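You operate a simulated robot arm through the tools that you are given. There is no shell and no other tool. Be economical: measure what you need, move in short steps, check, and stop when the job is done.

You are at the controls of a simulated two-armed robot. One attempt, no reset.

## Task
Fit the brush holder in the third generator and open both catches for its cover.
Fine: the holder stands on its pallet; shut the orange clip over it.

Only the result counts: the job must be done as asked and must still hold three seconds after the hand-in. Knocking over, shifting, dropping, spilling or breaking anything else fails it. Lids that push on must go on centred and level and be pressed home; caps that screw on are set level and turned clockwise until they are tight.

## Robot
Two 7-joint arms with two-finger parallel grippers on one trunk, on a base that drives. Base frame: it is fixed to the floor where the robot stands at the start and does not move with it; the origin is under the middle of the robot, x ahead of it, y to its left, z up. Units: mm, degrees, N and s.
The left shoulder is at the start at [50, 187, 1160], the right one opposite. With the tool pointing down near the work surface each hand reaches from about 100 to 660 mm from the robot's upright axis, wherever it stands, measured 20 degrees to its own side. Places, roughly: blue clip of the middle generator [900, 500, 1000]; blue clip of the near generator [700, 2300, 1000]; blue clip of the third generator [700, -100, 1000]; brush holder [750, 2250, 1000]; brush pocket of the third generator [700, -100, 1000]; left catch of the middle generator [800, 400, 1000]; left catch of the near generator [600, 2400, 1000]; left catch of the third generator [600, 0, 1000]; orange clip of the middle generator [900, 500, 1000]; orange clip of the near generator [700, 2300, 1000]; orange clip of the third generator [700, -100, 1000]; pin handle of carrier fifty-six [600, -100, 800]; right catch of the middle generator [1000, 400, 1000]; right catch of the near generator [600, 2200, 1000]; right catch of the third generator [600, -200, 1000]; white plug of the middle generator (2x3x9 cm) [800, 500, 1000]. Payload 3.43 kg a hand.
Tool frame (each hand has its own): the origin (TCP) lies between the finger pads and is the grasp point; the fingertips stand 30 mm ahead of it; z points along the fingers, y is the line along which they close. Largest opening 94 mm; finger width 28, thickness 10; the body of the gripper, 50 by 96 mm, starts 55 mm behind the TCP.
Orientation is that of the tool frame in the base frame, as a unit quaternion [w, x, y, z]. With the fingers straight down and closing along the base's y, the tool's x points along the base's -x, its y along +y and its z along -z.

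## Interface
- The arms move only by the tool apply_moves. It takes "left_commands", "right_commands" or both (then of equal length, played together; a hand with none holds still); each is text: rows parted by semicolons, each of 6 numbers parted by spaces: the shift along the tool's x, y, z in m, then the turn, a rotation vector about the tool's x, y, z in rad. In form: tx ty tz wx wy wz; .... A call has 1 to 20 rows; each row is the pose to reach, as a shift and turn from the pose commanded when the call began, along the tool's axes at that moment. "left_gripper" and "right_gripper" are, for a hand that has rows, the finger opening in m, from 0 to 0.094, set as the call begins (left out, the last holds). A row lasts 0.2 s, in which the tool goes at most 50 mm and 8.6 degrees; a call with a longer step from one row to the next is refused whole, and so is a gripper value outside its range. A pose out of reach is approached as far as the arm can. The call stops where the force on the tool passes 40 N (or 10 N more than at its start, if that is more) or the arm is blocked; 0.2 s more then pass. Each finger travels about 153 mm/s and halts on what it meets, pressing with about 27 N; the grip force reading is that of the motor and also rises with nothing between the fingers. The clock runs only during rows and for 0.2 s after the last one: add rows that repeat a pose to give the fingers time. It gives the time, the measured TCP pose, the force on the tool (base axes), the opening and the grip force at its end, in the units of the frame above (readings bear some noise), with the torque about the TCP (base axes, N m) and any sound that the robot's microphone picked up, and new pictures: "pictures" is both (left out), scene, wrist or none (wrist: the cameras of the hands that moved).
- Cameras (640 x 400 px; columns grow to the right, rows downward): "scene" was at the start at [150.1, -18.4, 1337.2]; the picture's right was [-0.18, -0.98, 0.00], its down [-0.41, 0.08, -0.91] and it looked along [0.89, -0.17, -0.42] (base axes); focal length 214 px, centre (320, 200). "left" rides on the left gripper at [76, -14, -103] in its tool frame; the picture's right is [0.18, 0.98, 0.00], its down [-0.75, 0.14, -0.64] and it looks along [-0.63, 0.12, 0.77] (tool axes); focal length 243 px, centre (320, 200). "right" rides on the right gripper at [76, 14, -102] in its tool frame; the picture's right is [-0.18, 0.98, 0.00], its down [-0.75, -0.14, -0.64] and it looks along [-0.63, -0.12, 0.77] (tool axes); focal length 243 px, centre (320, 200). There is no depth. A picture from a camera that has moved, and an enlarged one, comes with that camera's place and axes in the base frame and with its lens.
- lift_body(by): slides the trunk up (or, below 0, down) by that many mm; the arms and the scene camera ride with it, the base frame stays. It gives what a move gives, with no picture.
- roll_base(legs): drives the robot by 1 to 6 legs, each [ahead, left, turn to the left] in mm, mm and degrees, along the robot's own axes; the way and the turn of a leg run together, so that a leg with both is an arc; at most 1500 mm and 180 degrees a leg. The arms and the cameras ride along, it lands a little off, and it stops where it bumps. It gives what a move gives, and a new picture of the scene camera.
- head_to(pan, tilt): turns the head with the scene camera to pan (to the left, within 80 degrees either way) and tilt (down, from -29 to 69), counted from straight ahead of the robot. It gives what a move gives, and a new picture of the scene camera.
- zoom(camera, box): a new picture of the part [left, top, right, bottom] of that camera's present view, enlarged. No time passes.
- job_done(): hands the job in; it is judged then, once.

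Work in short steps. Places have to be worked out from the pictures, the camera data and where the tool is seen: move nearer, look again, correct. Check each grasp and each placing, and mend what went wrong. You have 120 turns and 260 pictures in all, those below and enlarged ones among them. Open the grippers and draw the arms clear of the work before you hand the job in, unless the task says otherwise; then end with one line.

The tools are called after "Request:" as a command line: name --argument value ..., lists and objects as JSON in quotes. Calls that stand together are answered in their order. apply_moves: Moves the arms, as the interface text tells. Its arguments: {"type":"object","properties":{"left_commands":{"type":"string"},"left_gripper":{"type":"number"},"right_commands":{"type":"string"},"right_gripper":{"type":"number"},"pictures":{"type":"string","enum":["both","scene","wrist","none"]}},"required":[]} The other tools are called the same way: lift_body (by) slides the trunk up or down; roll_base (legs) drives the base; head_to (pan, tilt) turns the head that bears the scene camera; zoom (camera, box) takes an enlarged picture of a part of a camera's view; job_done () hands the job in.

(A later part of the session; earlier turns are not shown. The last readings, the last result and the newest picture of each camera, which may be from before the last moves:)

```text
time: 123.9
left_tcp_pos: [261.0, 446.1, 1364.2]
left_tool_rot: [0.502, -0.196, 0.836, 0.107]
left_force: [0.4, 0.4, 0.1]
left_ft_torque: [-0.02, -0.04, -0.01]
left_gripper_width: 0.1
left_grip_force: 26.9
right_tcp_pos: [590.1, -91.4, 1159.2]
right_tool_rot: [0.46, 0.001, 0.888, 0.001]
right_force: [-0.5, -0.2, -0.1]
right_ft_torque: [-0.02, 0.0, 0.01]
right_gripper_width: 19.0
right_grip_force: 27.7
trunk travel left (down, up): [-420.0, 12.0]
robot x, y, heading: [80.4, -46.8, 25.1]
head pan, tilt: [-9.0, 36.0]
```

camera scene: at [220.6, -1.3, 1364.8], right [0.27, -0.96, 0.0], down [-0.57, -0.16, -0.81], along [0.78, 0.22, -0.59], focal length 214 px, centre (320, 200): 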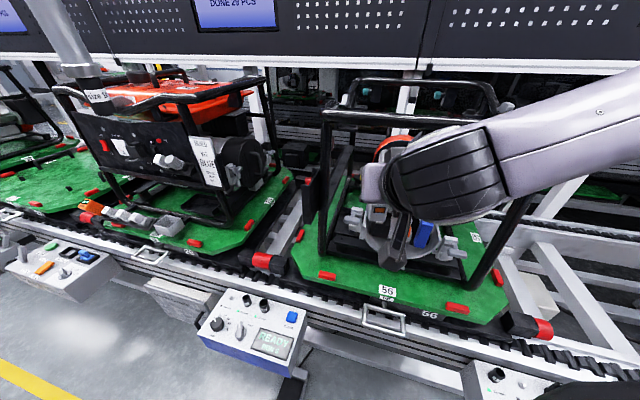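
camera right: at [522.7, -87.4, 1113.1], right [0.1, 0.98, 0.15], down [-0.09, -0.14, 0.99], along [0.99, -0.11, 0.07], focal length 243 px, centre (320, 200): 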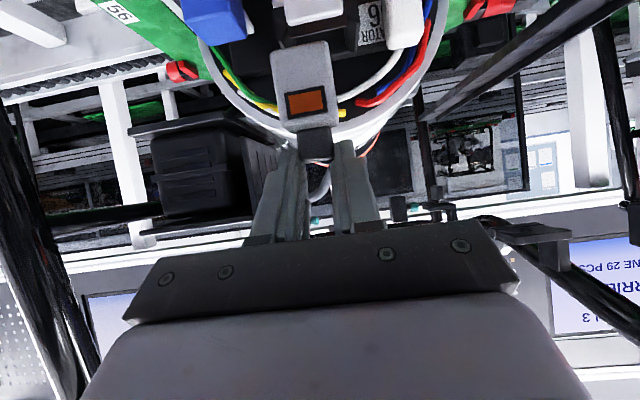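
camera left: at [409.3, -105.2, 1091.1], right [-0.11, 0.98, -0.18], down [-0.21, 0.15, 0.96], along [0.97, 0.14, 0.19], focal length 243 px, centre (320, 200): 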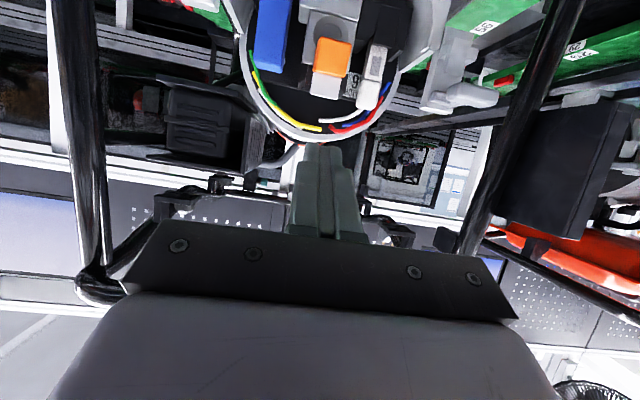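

Request:
apply_moves --right_commands "-0.008 0.001 0.028 0 0 0; -0.016 0.003 0.056 0 0 0; -0.016 0.003 0.056 0 0 0" --pictures "wrist"

```text
time: 124.7
left_tcp_pos: [259.7, 447.2, 1363.7]
left_tool_rot: [0.502, -0.196, 0.835, 0.108]
left_force: [0.5, 0.5, -0.6]
left_ft_torque: [0.02, 0.02, 0.01]
left_gripper_width: 0.1
left_grip_force: 27.2
right_tcp_pos: [643.2, -85.3, 1138.8]
right_tool_rot: [0.46, 0.0, 0.888, 0.0]
right_force: [-0.1, -0.8, -0.3]
right_ft_torque: [0.01, 0.01, 0.01]
right_gripper_width: 19.0
right_grip_force: 27.5
trunk travel left (down, up): [-420.0, 12.0]
robot x, y, heading: [82.9, -45.9, 25.1]
head pan, tilt: [-9.0, 36.0]
camera right: at [515.4, -72.6, 1136.2], right [0.11, 0.98, 0.15], down [-0.09, -0.14, 0.99], along [0.99, -0.12, 0.07], focal length 243 px, centre (320, 200)
```

right: 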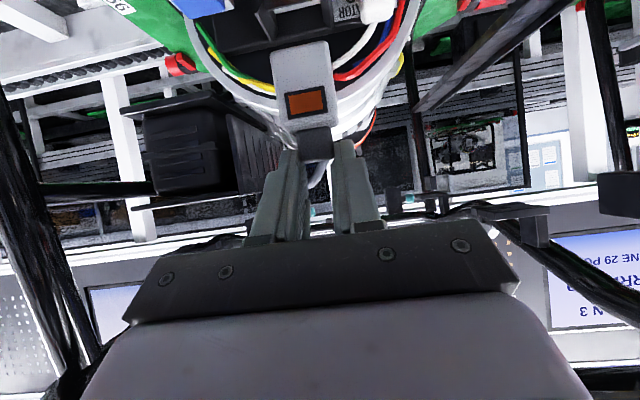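

Request:
apply_moves --right_commands "0.006 -0.002 0.012 0 0 0; 0.0113 -0.003 0.0238 0 0 0; 0.008 -0.003 0.032 0 0 0; 0.0054 -0.003 0.0392 0 0 0; 0.0054 -0.003 0.0392 0 0 0" --pictures "both"

Request:
zoom --camera "right" --box '[240, 0, 400, 140]'

```text
time: 125.9
left_tcp_pos: [260.0, 446.4, 1363.0]
left_tool_rot: [0.504, -0.196, 0.834, 0.108]
left_force: [-0.3, 0.3, 0.2]
left_ft_torque: [0.01, -0.01, 0.03]
left_gripper_width: 0.1
left_grip_force: 26.8
right_tcp_pos: [669.5, -87.6, 1112.6]
right_tool_rot: [0.458, 0.0, 0.889, 0.001]
right_force: [-9.2, 0.4, -7.0]
right_ft_torque: [0.02, -1.0, -0.02]
right_gripper_width: 18.8
right_grip_force: 27.4
trunk travel left (down, up): [-420.0, 12.0]
robot x, y, heading: [81.0, -48.8, 25.3]
head pan, tilt: [-9.0, 36.0]
camera scene: at [219.8, -1.5, 1364.8], right [0.27, -0.96, 0.0], down [-0.56, -0.16, -0.81], along [0.78, 0.22, -0.59], focal length 214 px, centre (320, 200)
camera right: at [543.2, -75.3, 1108.6], right [0.11, 0.98, 0.15], down [-0.09, -0.14, 0.99], along [0.99, -0.12, 0.07], focal length 243 px, centre (320, 200)
```

scene: 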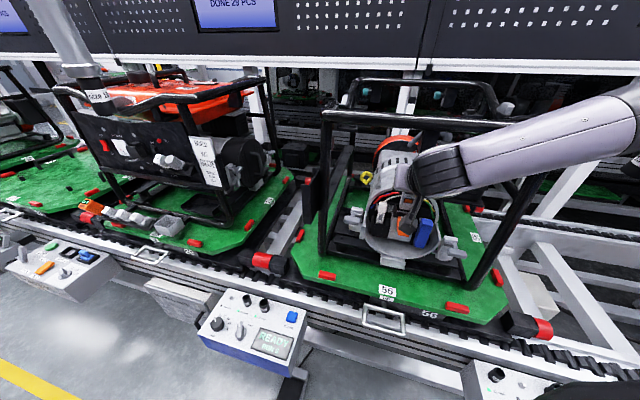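
right: 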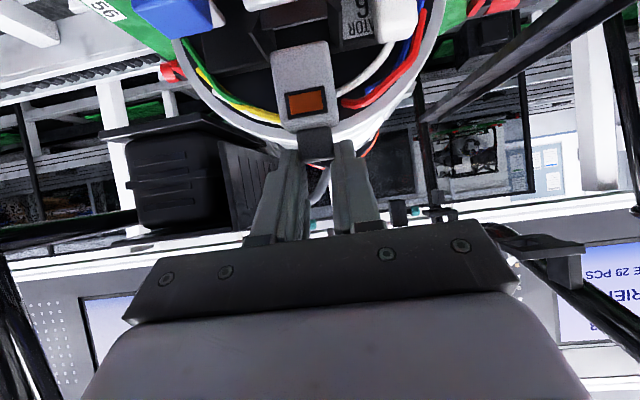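

```text
2.86 times, centred on (320, 70) of right
camera zoom: at [543.2, -75.3, 1108.6], right [0.11, 0.98, 0.15], down [-0.09, -0.14, 0.99], along [0.99, -0.12, 0.07], focal length 693 px, centre (320, 571)
```

zoom: 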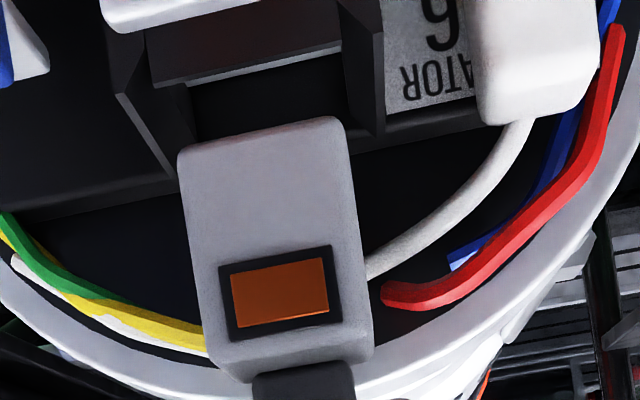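

A ~10 N contact (−x). Look closely from the head camera at holder vs pocket and rim.

Request:
zoom --camera "scene" --box '[365, 175, 445, 255]'

```text
5.00 times, centred on (405, 215) of scene
camera zoom: at [219.8, -1.5, 1364.8], right [0.27, -0.96, 0.0], down [-0.56, -0.16, -0.81], along [0.78, 0.22, -0.59], focal length 1072 px, centre (-105, 125)
```

zoom: 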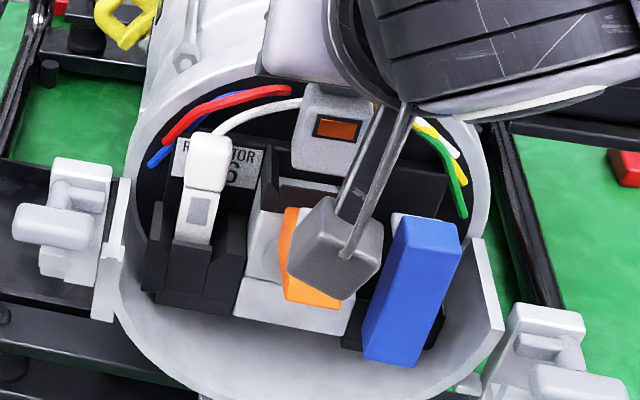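

Request:
apply_moves --right_commands "0.0023 -0.0005 -0.0033 0 0 0; 0.0023 -0.0005 -0.0033 0 0 0" --pictures "none"

```text
time: 126.5
left_tcp_pos: [260.2, 447.1, 1363.9]
left_tool_rot: [0.502, -0.197, 0.835, 0.108]
left_force: [-0.5, 1.0, -0.6]
left_ft_torque: [0.01, -0.01, -0.02]
left_gripper_width: 0.0
left_grip_force: 27.5
right_tcp_pos: [670.0, -89.3, 1113.9]
right_tool_rot: [0.46, 0.002, 0.888, -0.001]
right_force: [0.1, 0.4, -1.1]
right_ft_torque: [0.04, 0.0, -0.02]
right_gripper_width: 19.0
right_grip_force: 27.0
trunk travel left (down, up): [-420.0, 12.0]
robot x, y, heading: [82.0, -46.8, 25.1]
head pan, tilt: [-9.0, 36.0]
```

Contact cleared at x=670. Descend at x≈668.5 by 12 mm and check.

Request:
apply_moves --right_commands "0.005 0.0008 0.002 0 0 0; 0.0107 0.0008 0.0057 0 0 0; 0.0107 0.0008 0.0057 0 0 0" --pictures "none"

Request:
zoom --camera "right" --box '[240, 0, 400, 140]'

Request:
zoom --camera "scene" --box '[375, 180, 425, 230]'

```text
time: 127.3
left_tcp_pos: [260.0, 446.8, 1364.4]
left_tool_rot: [0.503, -0.196, 0.835, 0.108]
left_force: [-0.2, 0.3, -1.0]
left_ft_torque: [0.0, 0.01, -0.01]
left_gripper_width: 0.0
left_grip_force: 27.1
right_tcp_pos: [667.2, -88.5, 1100.1]
right_tool_rot: [0.459, 0.002, 0.888, -0.001]
right_force: [-0.4, 0.3, 1.0]
right_ft_torque: [-0.04, 0.03, 0.0]
right_gripper_width: 19.2
right_grip_force: 27.0
trunk travel left (down, up): [-420.0, 12.0]
robot x, y, heading: [82.7, -51.1, 25.0]
head pan, tilt: [-9.0, 36.0]
```

```text
2.86 times, centred on (320, 70) of right
camera zoom: at [539.5, -75.0, 1097.1], right [0.11, 0.98, 0.15], down [-0.09, -0.14, 0.99], along [0.99, -0.12, 0.07], focal length 693 px, centre (320, 571)
```

zoom: 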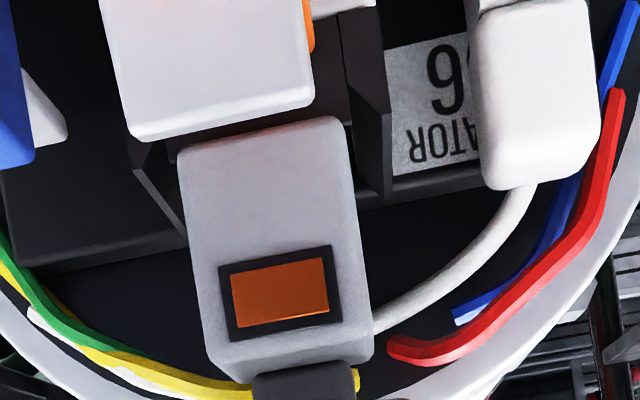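

```text
8.00 times, centred on (400, 205) of scene
camera zoom: at [220.7, -1.4, 1364.8], right [0.27, -0.96, 0.0], down [-0.57, -0.16, -0.81], along [0.78, 0.22, -0.59], focal length 1716 px, centre (-320, 160)
```

zoom: 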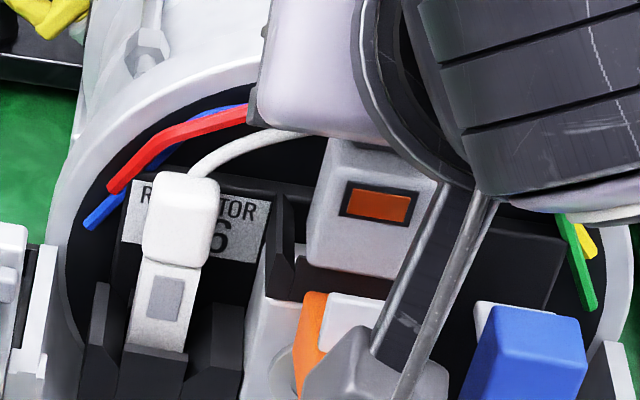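

Nearly aligned; shift 1 mm right and continue down slowly 12 mm.

Request:
apply_moves --right_commands "0.0045 -0.001 0.0040 0 0 0; 0.0085 -0.001 0.0066 0 0 0; 0.0125 -0.001 0.0094 0 0 0" --pictures "none"

Request:
zoom --camera "right" --box '[240, 0, 400, 140]'

Request:
zoom --camera "scene" --box '[375, 180, 425, 230]'

```text
time: 128.2
left_tcp_pos: [259.6, 447.6, 1362.9]
left_tool_rot: [0.503, -0.196, 0.835, 0.108]
left_force: [-0.1, 1.1, 1.0]
left_ft_torque: [0.0, -0.01, 0.0]
left_gripper_width: 0.0
left_grip_force: 27.0
right_tcp_pos: [672.9, -87.5, 1094.2]
right_tool_rot: [0.472, 0.003, 0.881, 0.004]
right_force: [1.9, 0.9, 8.2]
right_ft_torque: [-0.06, 0.01, 0.02]
right_gripper_width: 18.9
right_grip_force: 27.0
trunk travel left (down, up): [-420.0, 12.0]
robot x, y, heading: [81.4, -48.0, 24.9]
head pan, tilt: [-9.0, 36.0]
stopped in row 3 (right hand): the force on the tool passed its limit at 41 N (the readings are from after the stop); the commanded pose is now the measured one
```

```text
2.86 times, centred on (320, 70) of right
camera zoom: at [545.2, -74.0, 1087.1], right [0.1, 0.98, 0.16], down [-0.12, -0.15, 0.98], along [0.99, -0.12, 0.1], focal length 693 px, centre (320, 571)
```

zoom: 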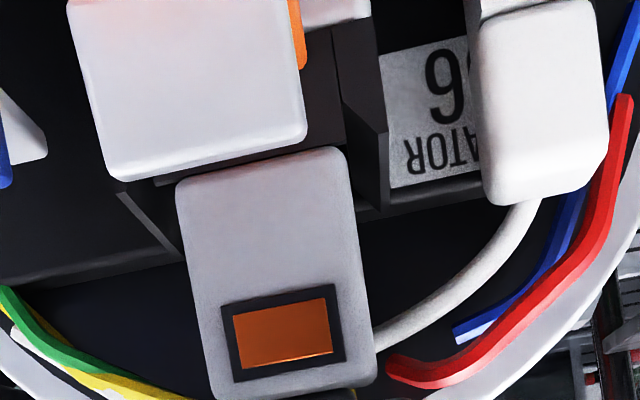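

```text
8.00 times, centred on (400, 205) of scene
camera zoom: at [220.5, -1.4, 1364.4], right [0.27, -0.96, 0.0], down [-0.57, -0.16, -0.81], along [0.78, 0.22, -0.59], focal length 1716 px, centre (-320, 160)
```

zoom: 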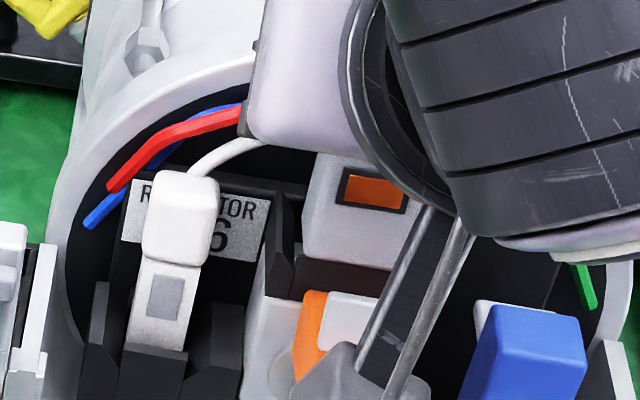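

Stopped: the fingertips' front corners meet the stator rim, while the holder bottom is just entering the funnel. Ease up 2 mm, restore pitch, centre y, and inspect before letting it drop into the pocket.

Request:
apply_moves --right_commands "-0.002 -0.0017 -0.0014 0 0.027 0; -0.002 -0.0017 -0.0014 0 0.027 0" --pictures "none"

Request:
zoom --camera "right" --box '[250, 0, 360, 100]'

Request:
zoom --camera "scene" --box '[388, 190, 418, 220]'

```text
time: 128.8
left_tcp_pos: [259.3, 448.3, 1364.5]
left_tool_rot: [0.503, -0.197, 0.835, 0.108]
left_force: [0.7, 0.1, 0.3]
left_ft_torque: [-0.02, -0.01, 0.0]
left_gripper_width: 0.0
left_grip_force: 27.0
right_tcp_pos: [670.4, -89.0, 1094.3]
right_tool_rot: [0.457, 0.001, 0.889, 0.004]
right_force: [2.0, 1.5, 5.5]
right_ft_torque: [0.02, -0.13, 0.04]
right_gripper_width: 19.4
right_grip_force: 27.1
trunk travel left (down, up): [-420.0, 12.0]
robot x, y, heading: [81.8, -49.2, 25.1]
head pan, tilt: [-9.0, 36.0]
```

```text
4.00 times, centred on (305, 50) of right
camera zoom: at [543.7, -76.5, 1091.7], right [0.11, 0.98, 0.16], down [-0.08, -0.15, 0.99], along [0.99, -0.12, 0.07], focal length 970 px, centre (380, 800)
```

zoom: 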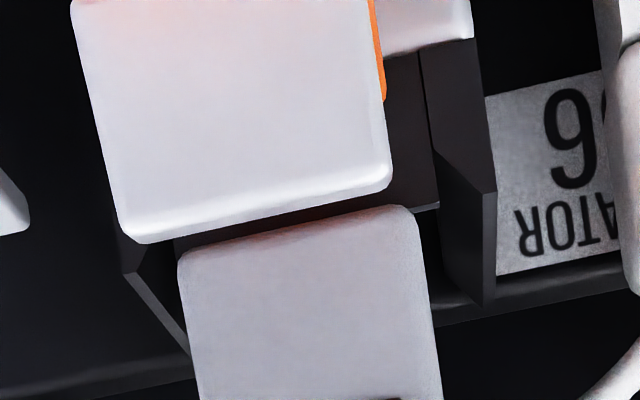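

```text
13.33 times, centred on (403, 205) of scene
camera zoom: at [220.7, -1.2, 1364.7], right [0.27, -0.96, 0.0], down [-0.57, -0.16, -0.81], along [0.78, 0.22, -0.59], focal length 2860 px, centre (-787, 133)
```

zoom: 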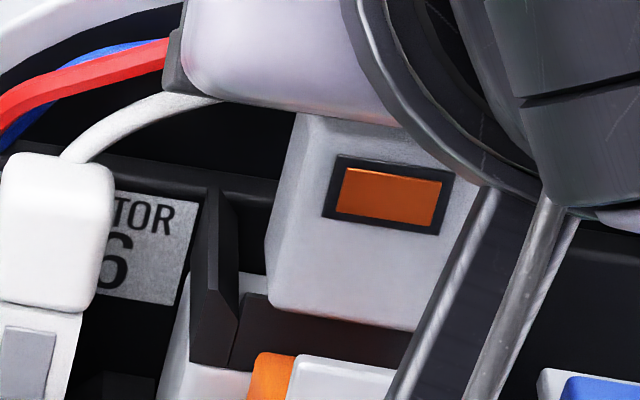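

Triangulating shows the holder's front edge is on the pocket's front lip (x≈666), and my fingertips stick out 19 mm beyond the cap, so they hit the rim. I must regrip ~14 mm further back. Withdraw first.

Request:
apply_moves --right_commands "-0.0139 0 -0.022 0 0 0; -0.005 0 -0.05 0 0 0; 0.0067 0 -0.081 0 0 0; 0.03 0 -0.115 0 0 0; 0.0556 0 -0.15 0 0 0" --pictures "none"

Request:
lift_body --by -180

```text
time: 130.1
left_tcp_pos: [259.6, 445.6, 1362.8]
left_tool_rot: [0.502, -0.197, 0.835, 0.108]
left_force: [0.3, -0.3, -0.1]
left_ft_torque: [0.03, 0.03, -0.04]
left_gripper_width: 0.0
left_grip_force: 27.3
right_tcp_pos: [520.4, -85.8, 1136.5]
right_tool_rot: [0.456, 0.003, 0.89, 0.001]
right_force: [-0.5, -0.2, 0.1]
right_ft_torque: [0.02, -0.02, -0.03]
right_gripper_width: 18.8
right_grip_force: 27.6
trunk travel left (down, up): [-420.0, 12.0]
robot x, y, heading: [79.8, -49.5, 24.8]
head pan, tilt: [-9.0, 36.0]
```

```text
time: 132.1
left_tcp_pos: [260.4, 447.1, 1182.9]
left_tool_rot: [0.502, -0.196, 0.835, 0.108]
left_force: [0.1, -0.2, -0.9]
left_ft_torque: [-0.01, 0.03, -0.01]
left_gripper_width: 0.0
left_grip_force: 27.3
right_tcp_pos: [519.2, -85.1, 955.8]
right_tool_rot: [0.456, 0.004, 0.89, 0.001]
right_force: [0.5, -0.6, -0.1]
right_ft_torque: [-0.02, -0.01, 0.01]
right_gripper_width: 19.3
right_grip_force: 27.4
trunk travel left (down, up): [-240.0, 192.0]
robot x, y, heading: [81.9, -47.9, 24.8]
head pan, tilt: [-9.0, 36.0]
```

Move over the pallet's free front strip at (605,-88) z 895 and look.

Request:
apply_moves --right_commands "0 -0.001 0.035 0 0 0; 0 -0.002 0.07 0 0 0; 0.0005 -0.003 0.105 0 0 0" --pictures "both"

```text
time: 132.9
left_tcp_pos: [256.9, 446.9, 1184.6]
left_tool_rot: [0.504, -0.195, 0.834, 0.107]
left_force: [0.2, -0.2, 0.3]
left_ft_torque: [-0.02, -0.01, -0.01]
left_gripper_width: 0.1
left_grip_force: 26.9
right_tcp_pos: [587.3, -85.2, 897.5]
right_tool_rot: [0.451, -0.008, 0.892, 0.006]
right_force: [-33.7, 0.9, 11.9]
right_ft_torque: [-0.23, -0.15, -0.37]
right_gripper_width: 19.1
right_grip_force: 27.1
trunk travel left (down, up): [-240.0, 192.0]
robot x, y, heading: [81.5, -50.3, 24.7]
head pan, tilt: [-9.0, 36.0]
stopped in row 3 (right hand): the force on the tool passed its limit at 80 N (the readings are from after the stop); the commanded pose is now the measured one
camera scene: at [216.0, -1.8, 1185.7], right [0.27, -0.96, 0.0], down [-0.56, -0.16, -0.81], along [0.78, 0.22, -0.58], focal length 214 px, centre (320, 200)
camera right: at [460.1, -74.2, 896.1], right [0.09, 0.98, 0.15], down [-0.07, -0.15, 0.99], along [0.99, -0.1, 0.05], focal length 243 px, centre (320, 200)
```

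scene: 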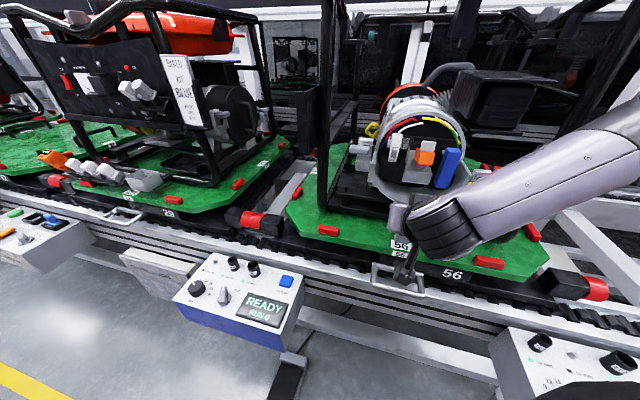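
right: 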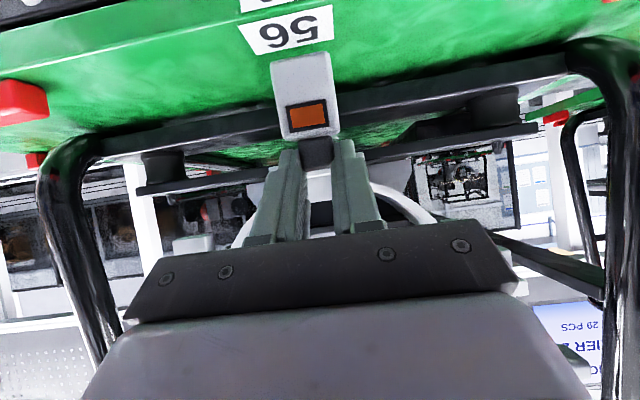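

Hit the generator's foot with the fingertips—back off at once, move to y≈-150 where it is free, and set the holder down there.

Request:
apply_moves --right_commands "0.017 0 -0.0245 0 0 0; 0.017 -0.035 -0.0245 0.0146 -0.02 0.0105; 0.017 -0.065 -0.0245 0.0146 -0.02 0.0105; 0.014 -0.065 -0.005 0.0146 -0.02 0.0105; 0.012 -0.065 0.007 0.0146 -0.02 0.0105" --pictures "both"

```text
time: 134.1
left_tcp_pos: [260.8, 446.5, 1182.9]
left_tool_rot: [0.502, -0.197, 0.835, 0.108]
left_force: [0.2, 0.1, -0.2]
left_ft_torque: [-0.02, -0.01, -0.01]
left_gripper_width: 0.2
left_grip_force: 27.3
right_tcp_pos: [594.0, -148.4, 881.8]
right_tool_rot: [0.462, 0.004, 0.887, 0.0]
right_force: [0.2, 0.4, -0.1]
right_ft_torque: [0.02, 0.03, 0.0]
right_gripper_width: 18.9
right_grip_force: 26.7
right hand out of reach, approached as far as the arm can: row 3
trunk travel left (down, up): [-240.0, 192.0]
robot x, y, heading: [87.7, -48.4, 25.0]
head pan, tilt: [-9.0, 36.0]
camera scene: at [220.3, -1.6, 1184.8], right [0.27, -0.96, 0.0], down [-0.57, -0.16, -0.81], along [0.78, 0.22, -0.59], focal length 214 px, centre (320, 200)
camera right: at [467.6, -135.4, 878.0], right [0.11, 0.98, 0.15], down [-0.09, -0.14, 0.99], along [0.99, -0.12, 0.08], focal length 243 px, centre (320, 200)
```

scene: 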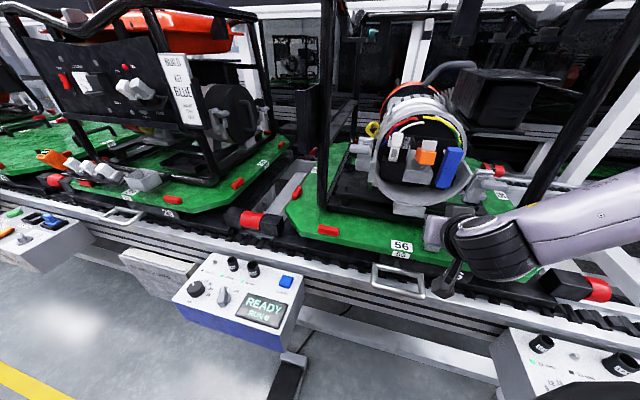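
right: 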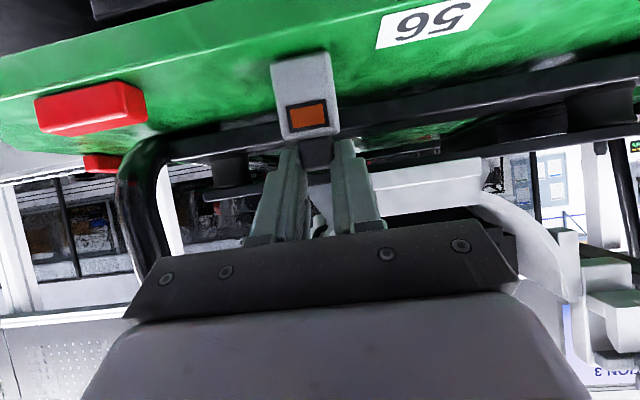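

Lower gently until contact.

Request:
apply_moves --right_commands "0.0016 0 0.0012 0 0 0; 0.0032 0 0.0023 0 0 0; 0.0045 0 0.0032 0 0 0" --pictures "none"

```text
time: 134.9
left_tcp_pos: [257.8, 445.9, 1185.4]
left_tool_rot: [0.503, -0.196, 0.835, 0.107]
left_force: [0.2, 1.0, 0.5]
left_ft_torque: [-0.01, 0.01, 0.01]
left_gripper_width: 0.1
left_grip_force: 27.1
right_tcp_pos: [594.2, -148.0, 881.4]
right_tool_rot: [0.467, 0.005, 0.884, 0.002]
right_force: [-0.9, -5.0, 32.9]
right_ft_torque: [-0.26, -0.39, -0.09]
right_gripper_width: 18.9
right_grip_force: 26.9
trunk travel left (down, up): [-240.0, 192.0]
robot x, y, heading: [86.2, -52.0, 25.1]
head pan, tilt: [-9.0, 36.0]
```

On the pallet. Relieve 3 mm and open.

Request:
apply_moves --right_commands "-0.003 0 -0.002 0 0 0; -0.003 0 -0.002 0 0 0" --pictures "none"

Request:
apply_moves --right_commands "0 0 0 0 0 0; 0 0 0 0 0 0" --right_gripper 0.045 --pictures "wrist"

Request:
zoom --camera "right" --box '[240, 30, 400, 190]'

Request:
zoom --camera "scene" --box '[390, 190, 490, 270]'

```text
time: 135.5
left_tcp_pos: [259.8, 447.1, 1183.9]
left_tool_rot: [0.503, -0.196, 0.835, 0.107]
left_force: [-0.1, 1.1, 0.6]
left_ft_torque: [0.0, 0.03, 0.01]
left_gripper_width: 0.0
left_grip_force: 27.0
right_tcp_pos: [595.2, -148.7, 882.6]
right_tool_rot: [0.465, 0.003, 0.886, 0.001]
right_force: [3.6, 1.2, 23.2]
right_ft_torque: [0.07, -0.52, 0.01]
right_gripper_width: 19.4
right_grip_force: 26.8
trunk travel left (down, up): [-240.0, 192.0]
robot x, y, heading: [83.6, -49.8, 24.7]
head pan, tilt: [-9.0, 36.0]
```

```text
time: 136.1
left_tcp_pos: [258.8, 446.4, 1183.9]
left_tool_rot: [0.503, -0.196, 0.835, 0.108]
left_force: [0.2, 0.3, -0.1]
left_ft_torque: [0.0, 0.0, 0.01]
left_gripper_width: 0.0
left_grip_force: 26.7
right_tcp_pos: [595.0, -149.8, 877.2]
right_tool_rot: [0.459, 0.003, 0.889, 0.0]
right_force: [-0.3, 0.2, 0.2]
right_ft_torque: [0.05, 0.05, 0.02]
right_gripper_width: 45.2
right_grip_force: 0.1
trunk travel left (down, up): [-240.0, 192.0]
robot x, y, heading: [82.0, -47.7, 24.8]
head pan, tilt: [-9.0, 36.0]
camera right: at [466.9, -136.8, 874.3], right [0.11, 0.98, 0.15], down [-0.09, -0.14, 0.99], along [0.99, -0.13, 0.07], focal length 243 px, centre (320, 200)
```

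right: 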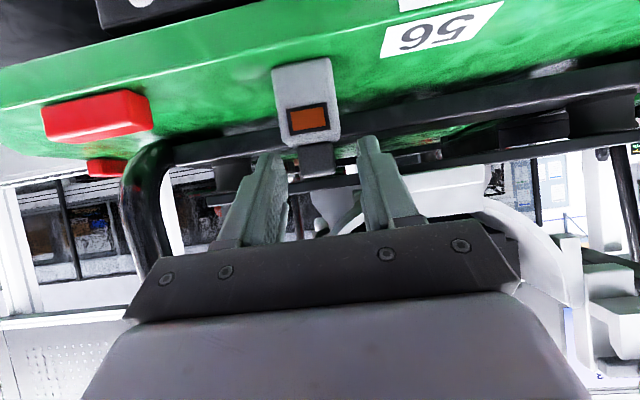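

```text
2.50 times, centred on (320, 110) of right
camera zoom: at [466.9, -136.8, 874.3], right [0.11, 0.98, 0.15], down [-0.09, -0.14, 0.99], along [0.99, -0.13, 0.07], focal length 606 px, centre (320, 425)
```

zoom: 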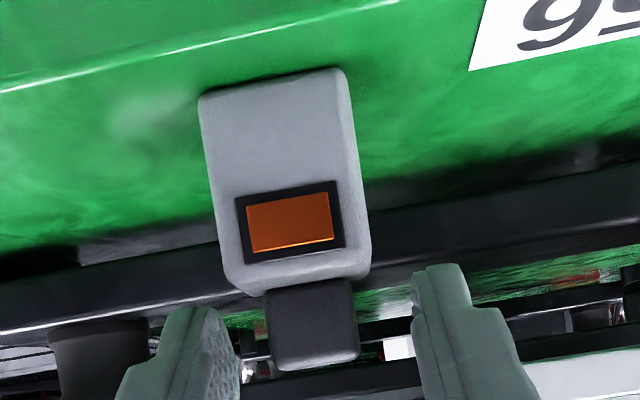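

```text
5.00 times, centred on (440, 230) of scene
camera zoom: at [220.5, -1.6, 1184.6], right [0.27, -0.96, 0.0], down [-0.57, -0.16, -0.81], along [0.78, 0.22, -0.59], focal length 1072 px, centre (-280, 50)
```

zoom: 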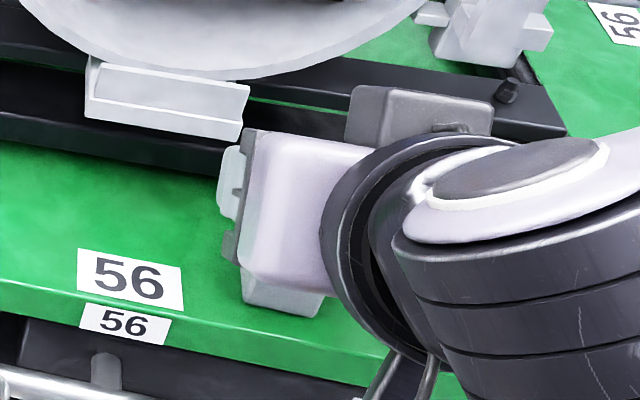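

Holder stands well. Back the hand off 14 mm, up 9 mm, shift 2.6 mm right, and look.

Request:
apply_moves --right_commands "0 -0.0013 -0.008 0 0 0; 0.0007 -0.0026 -0.0166 0 0 0; 0.0007 -0.0026 -0.0166 0 0 0" --right_gripper 0.034 --pictures "none"

Request:
zoom --camera "right" --box '[240, 30, 400, 190]'

Request:
zoom --camera "scene" --box '[390, 190, 490, 270]'

```text
time: 136.9
left_tcp_pos: [261.1, 445.5, 1183.6]
left_tool_rot: [0.502, -0.196, 0.835, 0.107]
left_force: [0.4, -0.4, -0.7]
left_ft_torque: [0.03, -0.02, 0.0]
left_gripper_width: 0.0
left_grip_force: 27.0
right_tcp_pos: [581.3, -153.5, 886.9]
right_tool_rot: [0.461, 0.004, 0.887, 0.0]
right_force: [0.3, -0.6, -1.0]
right_ft_torque: [0.01, -0.02, -0.03]
right_gripper_width: 34.0
right_grip_force: 0.0
trunk travel left (down, up): [-240.0, 192.0]
robot x, y, heading: [82.2, -45.9, 24.6]
head pan, tilt: [-9.0, 36.0]
```

```text
2.50 times, centred on (320, 110) of right
camera zoom: at [452.9, -139.7, 883.6], right [0.11, 0.98, 0.15], down [-0.09, -0.14, 0.99], along [0.99, -0.13, 0.07], focal length 606 px, centre (320, 425)
```

zoom: 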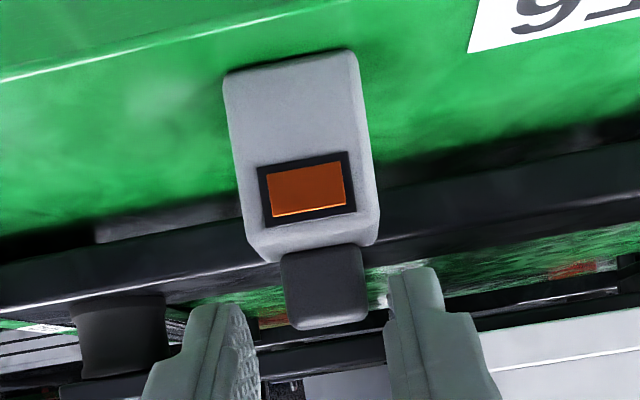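

```text
5.00 times, centred on (440, 230) of scene
camera zoom: at [220.3, -1.6, 1184.8], right [0.27, -0.96, 0.0], down [-0.57, -0.16, -0.81], along [0.78, 0.22, -0.59], focal length 1072 px, centre (-280, 50)
```

zoom: 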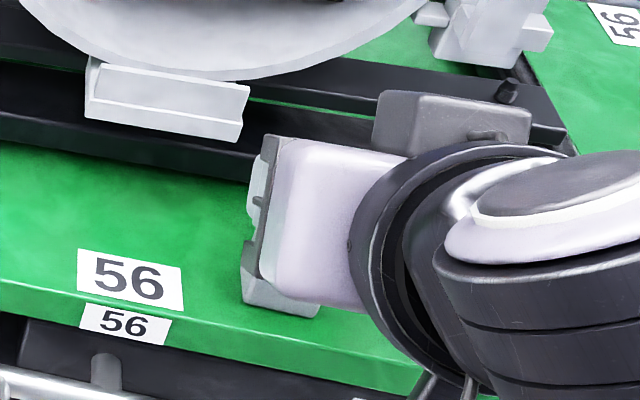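

Centred on the cap; close.

Request:
apply_moves --right_commands "0 0 0 0 0 0; 0 0 0 0 0 0" --right_gripper 0.01 --pictures "none"

Request:
apply_moves --right_commands "-0.01 0 -0.007 0 0 0; -0.02 0 -0.014 0 0 0; -0.033 0 -0.025 0 0 0; -0.04 0 -0.05 0 0 0" --pictures "wrist"

Request:
zoom --camera "right" --box '[240, 30, 400, 190]'

```text
time: 137.5
left_tcp_pos: [260.3, 446.3, 1183.0]
left_tool_rot: [0.503, -0.196, 0.835, 0.107]
left_force: [0.6, 0.5, 0.1]
left_ft_torque: [-0.01, 0.0, -0.02]
left_gripper_width: 0.2
left_grip_force: 27.2
right_tcp_pos: [580.5, -154.5, 887.0]
right_tool_rot: [0.46, 0.004, 0.888, 0.001]
right_force: [0.3, -0.5, 0.4]
right_ft_torque: [0.0, -0.02, -0.03]
right_gripper_width: 18.9
right_grip_force: 26.9
trunk travel left (down, up): [-240.0, 192.0]
robot x, y, heading: [84.2, -46.4, 24.7]
head pan, tilt: [-9.0, 36.0]
```

```text
time: 138.5
left_tcp_pos: [261.3, 445.0, 1184.4]
left_tool_rot: [0.502, -0.196, 0.836, 0.106]
left_force: [0.2, 0.3, -0.3]
left_ft_torque: [-0.03, -0.02, 0.0]
left_gripper_width: 0.2
left_grip_force: 27.5
right_tcp_pos: [575.2, -144.3, 951.7]
right_tool_rot: [0.46, 0.003, 0.888, 0.001]
right_force: [0.2, -0.5, -0.4]
right_ft_torque: [0.01, 0.04, -0.01]
right_gripper_width: 19.1
right_grip_force: 26.8
right hand out of reach, approached as far as the arm can: row 3, 4
trunk travel left (down, up): [-240.0, 192.0]
robot x, y, heading: [84.0, -46.2, 24.7]
head pan, tilt: [-9.0, 36.0]
camera right: at [446.3, -130.9, 949.0], right [0.11, 0.98, 0.15], down [-0.09, -0.14, 0.99], along [0.99, -0.13, 0.07], focal length 243 px, centre (320, 200)
```

right: 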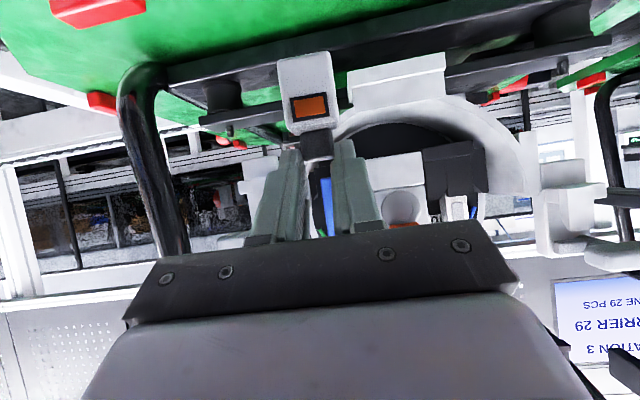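

```text
2.50 times, centred on (320, 110) of right
camera zoom: at [446.3, -130.9, 949.0], right [0.11, 0.98, 0.15], down [-0.09, -0.14, 0.99], along [0.99, -0.13, 0.07], focal length 606 px, centre (320, 425)
```

zoom: 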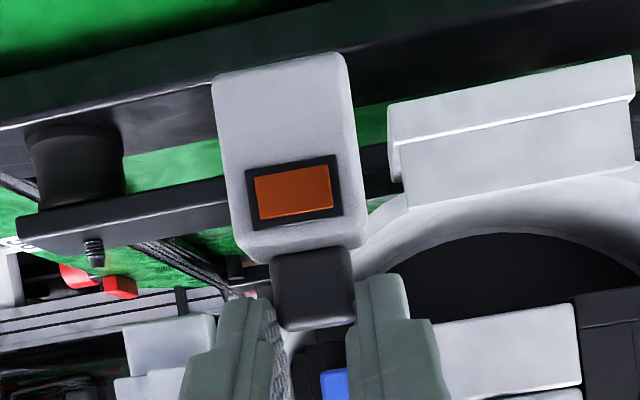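

Regripped. Retract and raise the trunk again by 180.

Request:
apply_moves --right_commands "0.016 0 -0.022 0 0 0; 0.0316 0 -0.045 0 0 0" --pictures "none"

Request:
lift_body --by 190

```text
time: 139.1
left_tcp_pos: [259.3, 446.8, 1183.3]
left_tool_rot: [0.502, -0.197, 0.835, 0.108]
left_force: [-0.3, 0.2, -0.1]
left_ft_torque: [-0.01, 0.02, -0.03]
left_gripper_width: 0.0
left_grip_force: 26.8
right_tcp_pos: [549.4, -115.8, 963.1]
right_tool_rot: [0.462, 0.004, 0.887, -0.001]
right_force: [-0.9, -0.1, -0.8]
right_ft_torque: [-0.01, 0.03, 0.01]
right_gripper_width: 18.9
right_grip_force: 26.7
right hand out of reach, approached as far as the arm can: row 1, 2
trunk travel left (down, up): [-240.0, 192.0]
robot x, y, heading: [82.1, -47.4, 24.9]
head pan, tilt: [-9.0, 36.0]
```

```text
time: 141.2
left_tcp_pos: [261.1, 447.3, 1372.8]
left_tool_rot: [0.502, -0.196, 0.835, 0.108]
left_force: [-0.3, -0.6, 0.6]
left_ft_torque: [0.0, -0.03, 0.02]
left_gripper_width: 0.0
left_grip_force: 27.2
right_tcp_pos: [551.0, -117.2, 1151.9]
right_tool_rot: [0.46, 0.004, 0.888, -0.001]
right_force: [-0.2, 0.7, -0.6]
right_ft_torque: [0.06, 0.01, 0.03]
right_gripper_width: 18.8
right_grip_force: 27.1
trunk travel left (down, up): [-430.0, 2.0]
robot x, y, heading: [79.9, -49.3, 24.8]
head pan, tilt: [-9.0, 36.0]
```

Request:
apply_moves --right_commands "-0.0125 0.015 0.015 0 0 0; -0.025 0.029 0.030 0 0 0; -0.025 0.029 0.030 0 0 0" --pictures "none"

```text
time: 142.0
left_tcp_pos: [260.9, 446.2, 1374.8]
left_tool_rot: [0.503, -0.196, 0.835, 0.107]
left_force: [0.4, -0.4, -0.6]
left_ft_torque: [0.0, 0.01, 0.02]
left_gripper_width: 0.2
left_grip_force: 26.9
right_tcp_pos: [591.4, -88.0, 1153.8]
right_tool_rot: [0.46, 0.005, 0.888, 0.0]
right_force: [0.2, 0.4, -1.5]
right_ft_torque: [-0.02, 0.0, 0.0]
right_gripper_width: 18.9
right_grip_force: 27.3
trunk travel left (down, up): [-430.0, 2.0]
robot x, y, heading: [82.3, -49.5, 24.8]
head pan, tilt: [-9.0, 36.0]
```

Request:
apply_moves --right_commands "-0.0107 0 0.0291 0 0 0; -0.0114 0 0.058 0 0 0; -0.0085 0 0.0747 0 0 0; -0.006 0 0.085 0 0 0; -0.006 0 0.085 0 0 0" --pictures "none"

Request:
zoom --camera "right" --box '[250, 0, 380, 110]'

Request:
zoom --camera "scene" --box '[383, 182, 423, 222]'

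```text
time: 143.2
left_tcp_pos: [259.9, 446.8, 1373.2]
left_tool_rot: [0.502, -0.196, 0.835, 0.107]
left_force: [-0.2, -0.3, 0.4]
left_ft_torque: [-0.02, -0.01, 0.02]
left_gripper_width: 0.0
left_grip_force: 27.0
right_tcp_pos: [664.3, -87.8, 1111.2]
right_tool_rot: [0.46, 0.005, 0.888, -0.001]
right_force: [0.1, 0.7, -1.0]
right_ft_torque: [-0.03, 0.03, -0.01]
right_gripper_width: 19.1
right_grip_force: 27.1
trunk travel left (down, up): [-430.0, 2.0]
robot x, y, heading: [82.6, -44.7, 24.8]
head pan, tilt: [-9.0, 36.0]
```

```text
3.64 times, centred on (315, 55) of right
camera zoom: at [536.6, -75.1, 1106.7], right [0.11, 0.98, 0.15], down [-0.09, -0.14, 0.99], along [0.99, -0.13, 0.07], focal length 882 px, centre (338, 727)
```

zoom: 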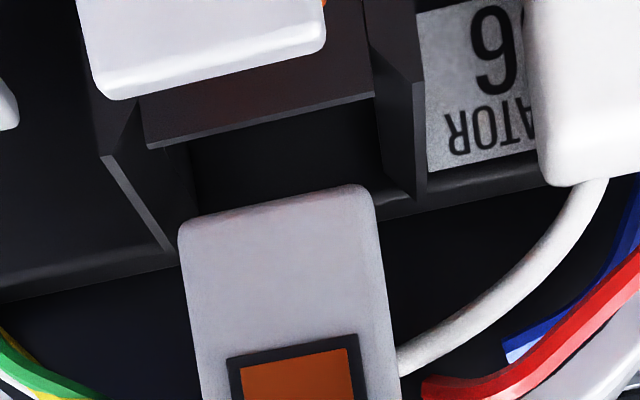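

```text
10.00 times, centred on (403, 202) of scene
camera zoom: at [220.2, -1.7, 1374.8], right [0.27, -0.96, 0.0], down [-0.57, -0.16, -0.81], along [0.78, 0.22, -0.59], focal length 2145 px, centre (-510, 180)
```

zoom: 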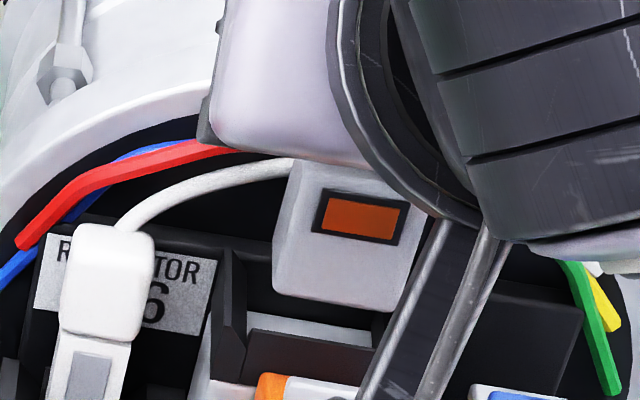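

Now centred: holder y −76…−105 inside pocket −74…−107, and its front is ~3 mm behind the front lip. Descend.

Request:
apply_moves --right_commands "0.0033 0 0.0023 0 0 0; 0.0066 0 0.0046 0 0 0; 0.0099 0 0.0069 0 0 0; 0.0131 0 0.0092 0 0 0" --pictures "none"

Request:
zoom --camera "scene" --box '[383, 182, 423, 222]'

```text
time: 144.2
left_tcp_pos: [259.7, 448.1, 1374.0]
left_tool_rot: [0.503, -0.197, 0.835, 0.108]
left_force: [-0.5, 0.1, 0.5]
left_ft_torque: [-0.01, 0.03, 0.03]
left_gripper_width: 0.0
left_grip_force: 26.8
right_tcp_pos: [665.7, -87.1, 1098.1]
right_tool_rot: [0.464, 0.005, 0.886, 0.001]
right_force: [7.2, 0.3, 10.0]
right_ft_torque: [-0.15, -0.52, 0.09]
right_gripper_width: 19.0
right_grip_force: 26.9
trunk travel left (down, up): [-430.0, 2.0]
robot x, y, heading: [83.1, -45.0, 25.1]
head pan, tilt: [-9.0, 36.0]
```

```text
10.00 times, centred on (403, 202) of scene
camera zoom: at [220.3, -1.6, 1375.0], right [0.27, -0.96, 0.0], down [-0.57, -0.16, -0.81], along [0.78, 0.22, -0.59], focal length 2145 px, centre (-510, 180)
```

zoom: 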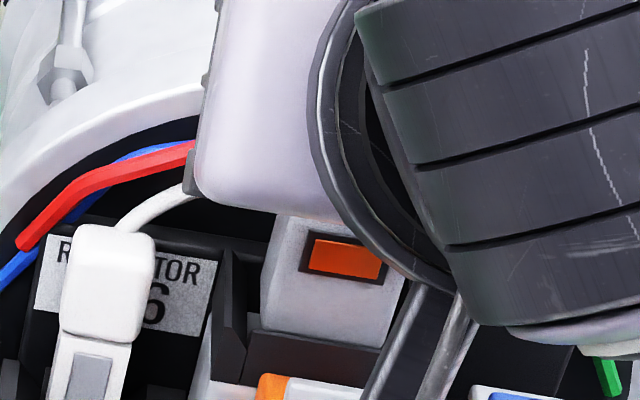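

Slight contact pushing +x/up: the front lip. Shift 2.5 mm forward.

Request:
apply_moves --right_commands "-0.0007 0 0.001 0 0 0; -0.0014 0 0.002 0 0 0; -0.0014 0 0.002 0 0 0" --pictures "none"

```text
time: 145.0
left_tcp_pos: [260.9, 446.7, 1373.4]
left_tool_rot: [0.502, -0.195, 0.835, 0.107]
left_force: [-0.7, 0.6, -0.8]
left_ft_torque: [-0.03, 0.0, 0.02]
left_gripper_width: 0.1
left_grip_force: 27.1
right_tcp_pos: [667.6, -88.2, 1092.4]
right_tool_rot: [0.457, 0.004, 0.889, -0.001]
right_force: [8.8, 0.0, -3.6]
right_ft_torque: [0.1, -0.53, 0.1]
right_gripper_width: 19.0
right_grip_force: 27.1
trunk travel left (down, up): [-430.0, 2.0]
robot x, y, heading: [82.1, -47.1, 24.8]
head pan, tilt: [-9.0, 36.0]
```

It slipped into the pocket (z 1092). Shift a further 2 mm forward and descend 8 mm.

Request:
apply_moves --right_commands "-0.0011 0 0.0016 0 0 0; 0.0013 0 0.0033 0 0 0; 0.0038 0 0.0051 0 0 0; 0.0054 0 0.0062 0 0 0" --pictures "none"

Request:
zoom --camera "scene" --box '[383, 182, 423, 222]'

```text
time: 146.0
left_tcp_pos: [260.6, 445.4, 1373.5]
left_tool_rot: [0.503, -0.195, 0.835, 0.107]
left_force: [-0.1, -0.3, -0.7]
left_ft_torque: [0.02, 0.01, -0.01]
left_gripper_width: 0.1
left_grip_force: 26.9
right_tcp_pos: [667.8, -89.3, 1087.4]
right_tool_rot: [0.46, 0.005, 0.888, 0.0]
right_force: [0.9, -0.3, -0.5]
right_ft_torque: [-0.02, -0.03, 0.0]
right_gripper_width: 18.8
right_grip_force: 26.9
trunk travel left (down, up): [-430.0, 2.0]
robot x, y, heading: [83.6, -44.2, 24.9]
head pan, tilt: [-9.0, 36.0]
```

```text
10.00 times, centred on (403, 202) of scene
camera zoom: at [220.4, -1.7, 1374.8], right [0.27, -0.96, 0.0], down [-0.57, -0.16, -0.81], along [0.78, 0.22, -0.59], focal length 2145 px, centre (-510, 180)
```

zoom: 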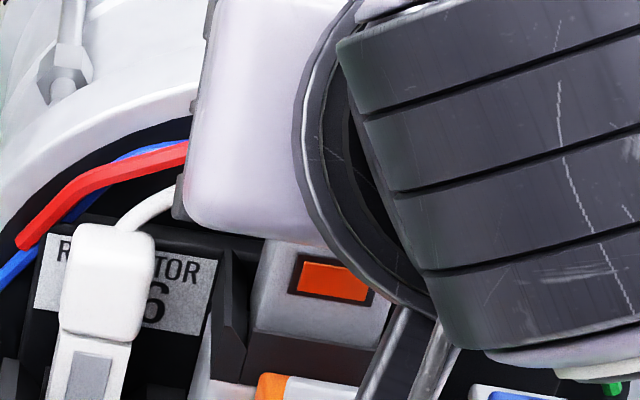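

Holder is sliding in force-free. Continue down 12 mm.

Request:
apply_moves --right_commands "0.0025 0 0.0017 0 0 0; 0.005 0 0.0035 0 0 0; 0.0074 0 0.0052 0 0 0; 0.0098 0 0.0069 0 0 0" --pictures "none"

Request:
zoom --camera "scene" --box '[383, 182, 423, 222]'

```text
time: 147.0
left_tcp_pos: [257.6, 446.5, 1375.5]
left_tool_rot: [0.503, -0.195, 0.835, 0.107]
left_force: [-0.3, -0.8, 0.5]
left_ft_torque: [-0.03, 0.01, -0.02]
left_gripper_width: 0.0
left_grip_force: 27.0
right_tcp_pos: [668.6, -87.8, 1081.0]
right_tool_rot: [0.466, 0.005, 0.885, 0.001]
right_force: [3.7, -4.2, 25.2]
right_ft_torque: [-0.15, -0.73, -0.07]
right_gripper_width: 19.1
right_grip_force: 26.9
trunk travel left (down, up): [-430.0, 2.0]
robot x, y, heading: [86.1, -48.7, 24.8]
head pan, tilt: [-9.0, 36.0]
```

```text
10.00 times, centred on (403, 202) of scene
camera zoom: at [218.1, -2.1, 1375.4], right [0.27, -0.96, 0.0], down [-0.56, -0.16, -0.81], along [0.78, 0.22, -0.59], focal length 2145 px, centre (-510, 180)
```

zoom: 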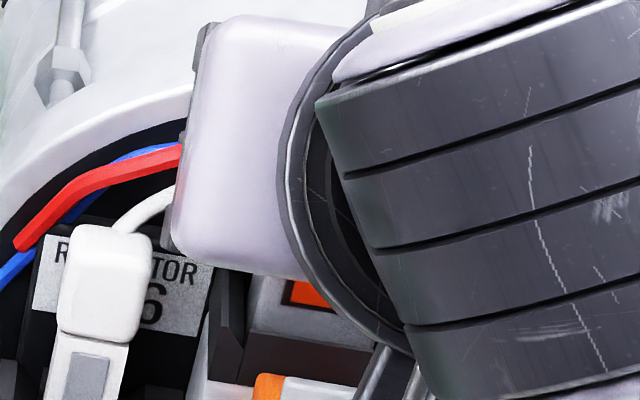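

Floor contact around z≈1082. Press a little more to make sure it's home.

Request:
apply_moves --right_commands "0.002 0 0.0014 0 0 0; 0.004 0 0.0028 0 0 0" --pictures "none"

```text
time: 147.6
left_tcp_pos: [257.2, 446.2, 1375.7]
left_tool_rot: [0.504, -0.197, 0.834, 0.107]
left_force: [-0.3, 0.6, -0.2]
left_ft_torque: [-0.02, -0.02, 0.03]
left_gripper_width: 0.0
left_grip_force: 26.1
right_tcp_pos: [669.4, -87.0, 1077.6]
right_tool_rot: [0.47, 0.005, 0.883, 0.0]
right_force: [0.5, -6.8, 38.0]
right_ft_torque: [-0.35, -0.51, -0.09]
right_gripper_width: 19.0
right_grip_force: 27.3
trunk travel left (down, up): [-430.0, 2.0]
robot x, y, heading: [82.3, -48.8, 24.8]
head pan, tilt: [-9.0, 36.0]
```

Firm at 38 N. Relax, open and back out along the tool axis.

Request:
apply_moves --right_commands "-0.004 0 -0.003 0 0 0; -0.006 0 -0.0045 0 0 0" --pictures "none"

Request:
apply_moves --right_commands "0 0 0 0 0 0; 0 0 0 0 0 0; 0 0 -0.02 0 0 0; 0 0 -0.05 0 0 0; 0.01 0 -0.09 0 0 0; 0.03 0 -0.13 0 0 0" --right_gripper 0.036 --pictures "both"

Request:
zoom --camera "right" --box '[220, 0, 420, 150]'

```text
time: 148.2
left_tcp_pos: [259.4, 447.1, 1374.0]
left_tool_rot: [0.503, -0.195, 0.835, 0.107]
left_force: [0.0, -0.3, 0.2]
left_ft_torque: [0.02, -0.03, -0.01]
left_gripper_width: 0.0
left_grip_force: 26.9
right_tcp_pos: [667.1, -87.5, 1077.7]
right_tool_rot: [0.461, 0.003, 0.887, 0.0]
right_force: [6.2, -1.8, 15.4]
right_ft_torque: [-0.03, -0.87, -0.07]
right_gripper_width: 18.9
right_grip_force: 27.0
trunk travel left (down, up): [-430.0, 2.0]
robot x, y, heading: [86.0, -47.2, 24.8]
head pan, tilt: [-9.0, 36.0]
```

```text
time: 149.6
left_tcp_pos: [259.7, 446.8, 1373.8]
left_tool_rot: [0.503, -0.196, 0.835, 0.108]
left_force: [0.5, -0.2, -0.6]
left_ft_torque: [0.0, -0.02, 0.01]
left_gripper_width: 0.0
left_grip_force: 27.0
right_tcp_pos: [542.1, -88.2, 1130.1]
right_tool_rot: [0.461, 0.004, 0.888, 0.0]
right_force: [-0.4, -0.2, 0.1]
right_ft_torque: [0.01, -0.04, -0.04]
right_gripper_width: 35.9
right_grip_force: 0.1
trunk travel left (down, up): [-430.0, 2.0]
robot x, y, heading: [81.4, -47.5, 24.8]
head pan, tilt: [-9.0, 36.0]
camera scene: at [220.0, -1.7, 1374.8], right [0.27, -0.96, 0.0], down [-0.57, -0.16, -0.81], along [0.78, 0.22, -0.59], focal length 214 px, centre (320, 200)
camera right: at [414.1, -73.5, 1126.9], right [0.11, 0.98, 0.15], down [-0.09, -0.14, 0.99], along [0.99, -0.13, 0.07], focal length 243 px, centre (320, 200)
```

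scene: 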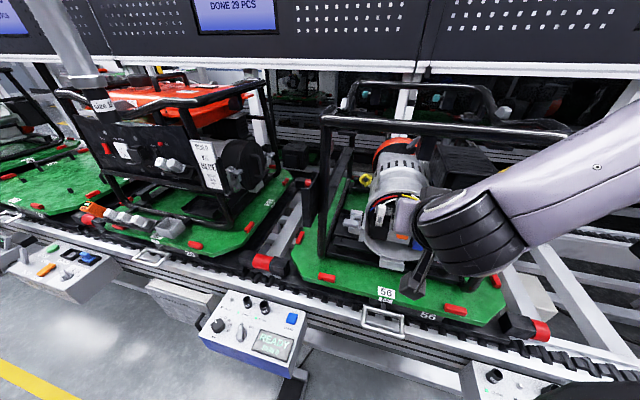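
right: 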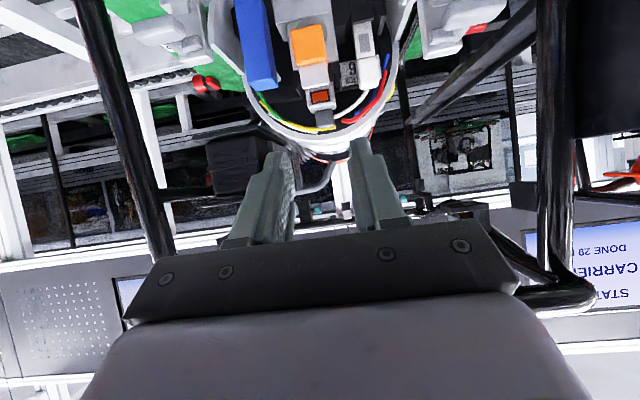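

```text
2.67 times, centred on (320, 75) of right
camera zoom: at [414.1, -73.5, 1126.9], right [0.11, 0.98, 0.15], down [-0.09, -0.14, 0.99], along [0.99, -0.13, 0.07], focal length 647 px, centre (320, 533)
```

zoom: 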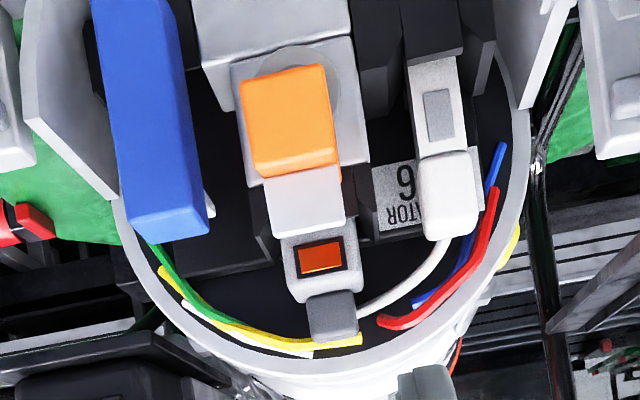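

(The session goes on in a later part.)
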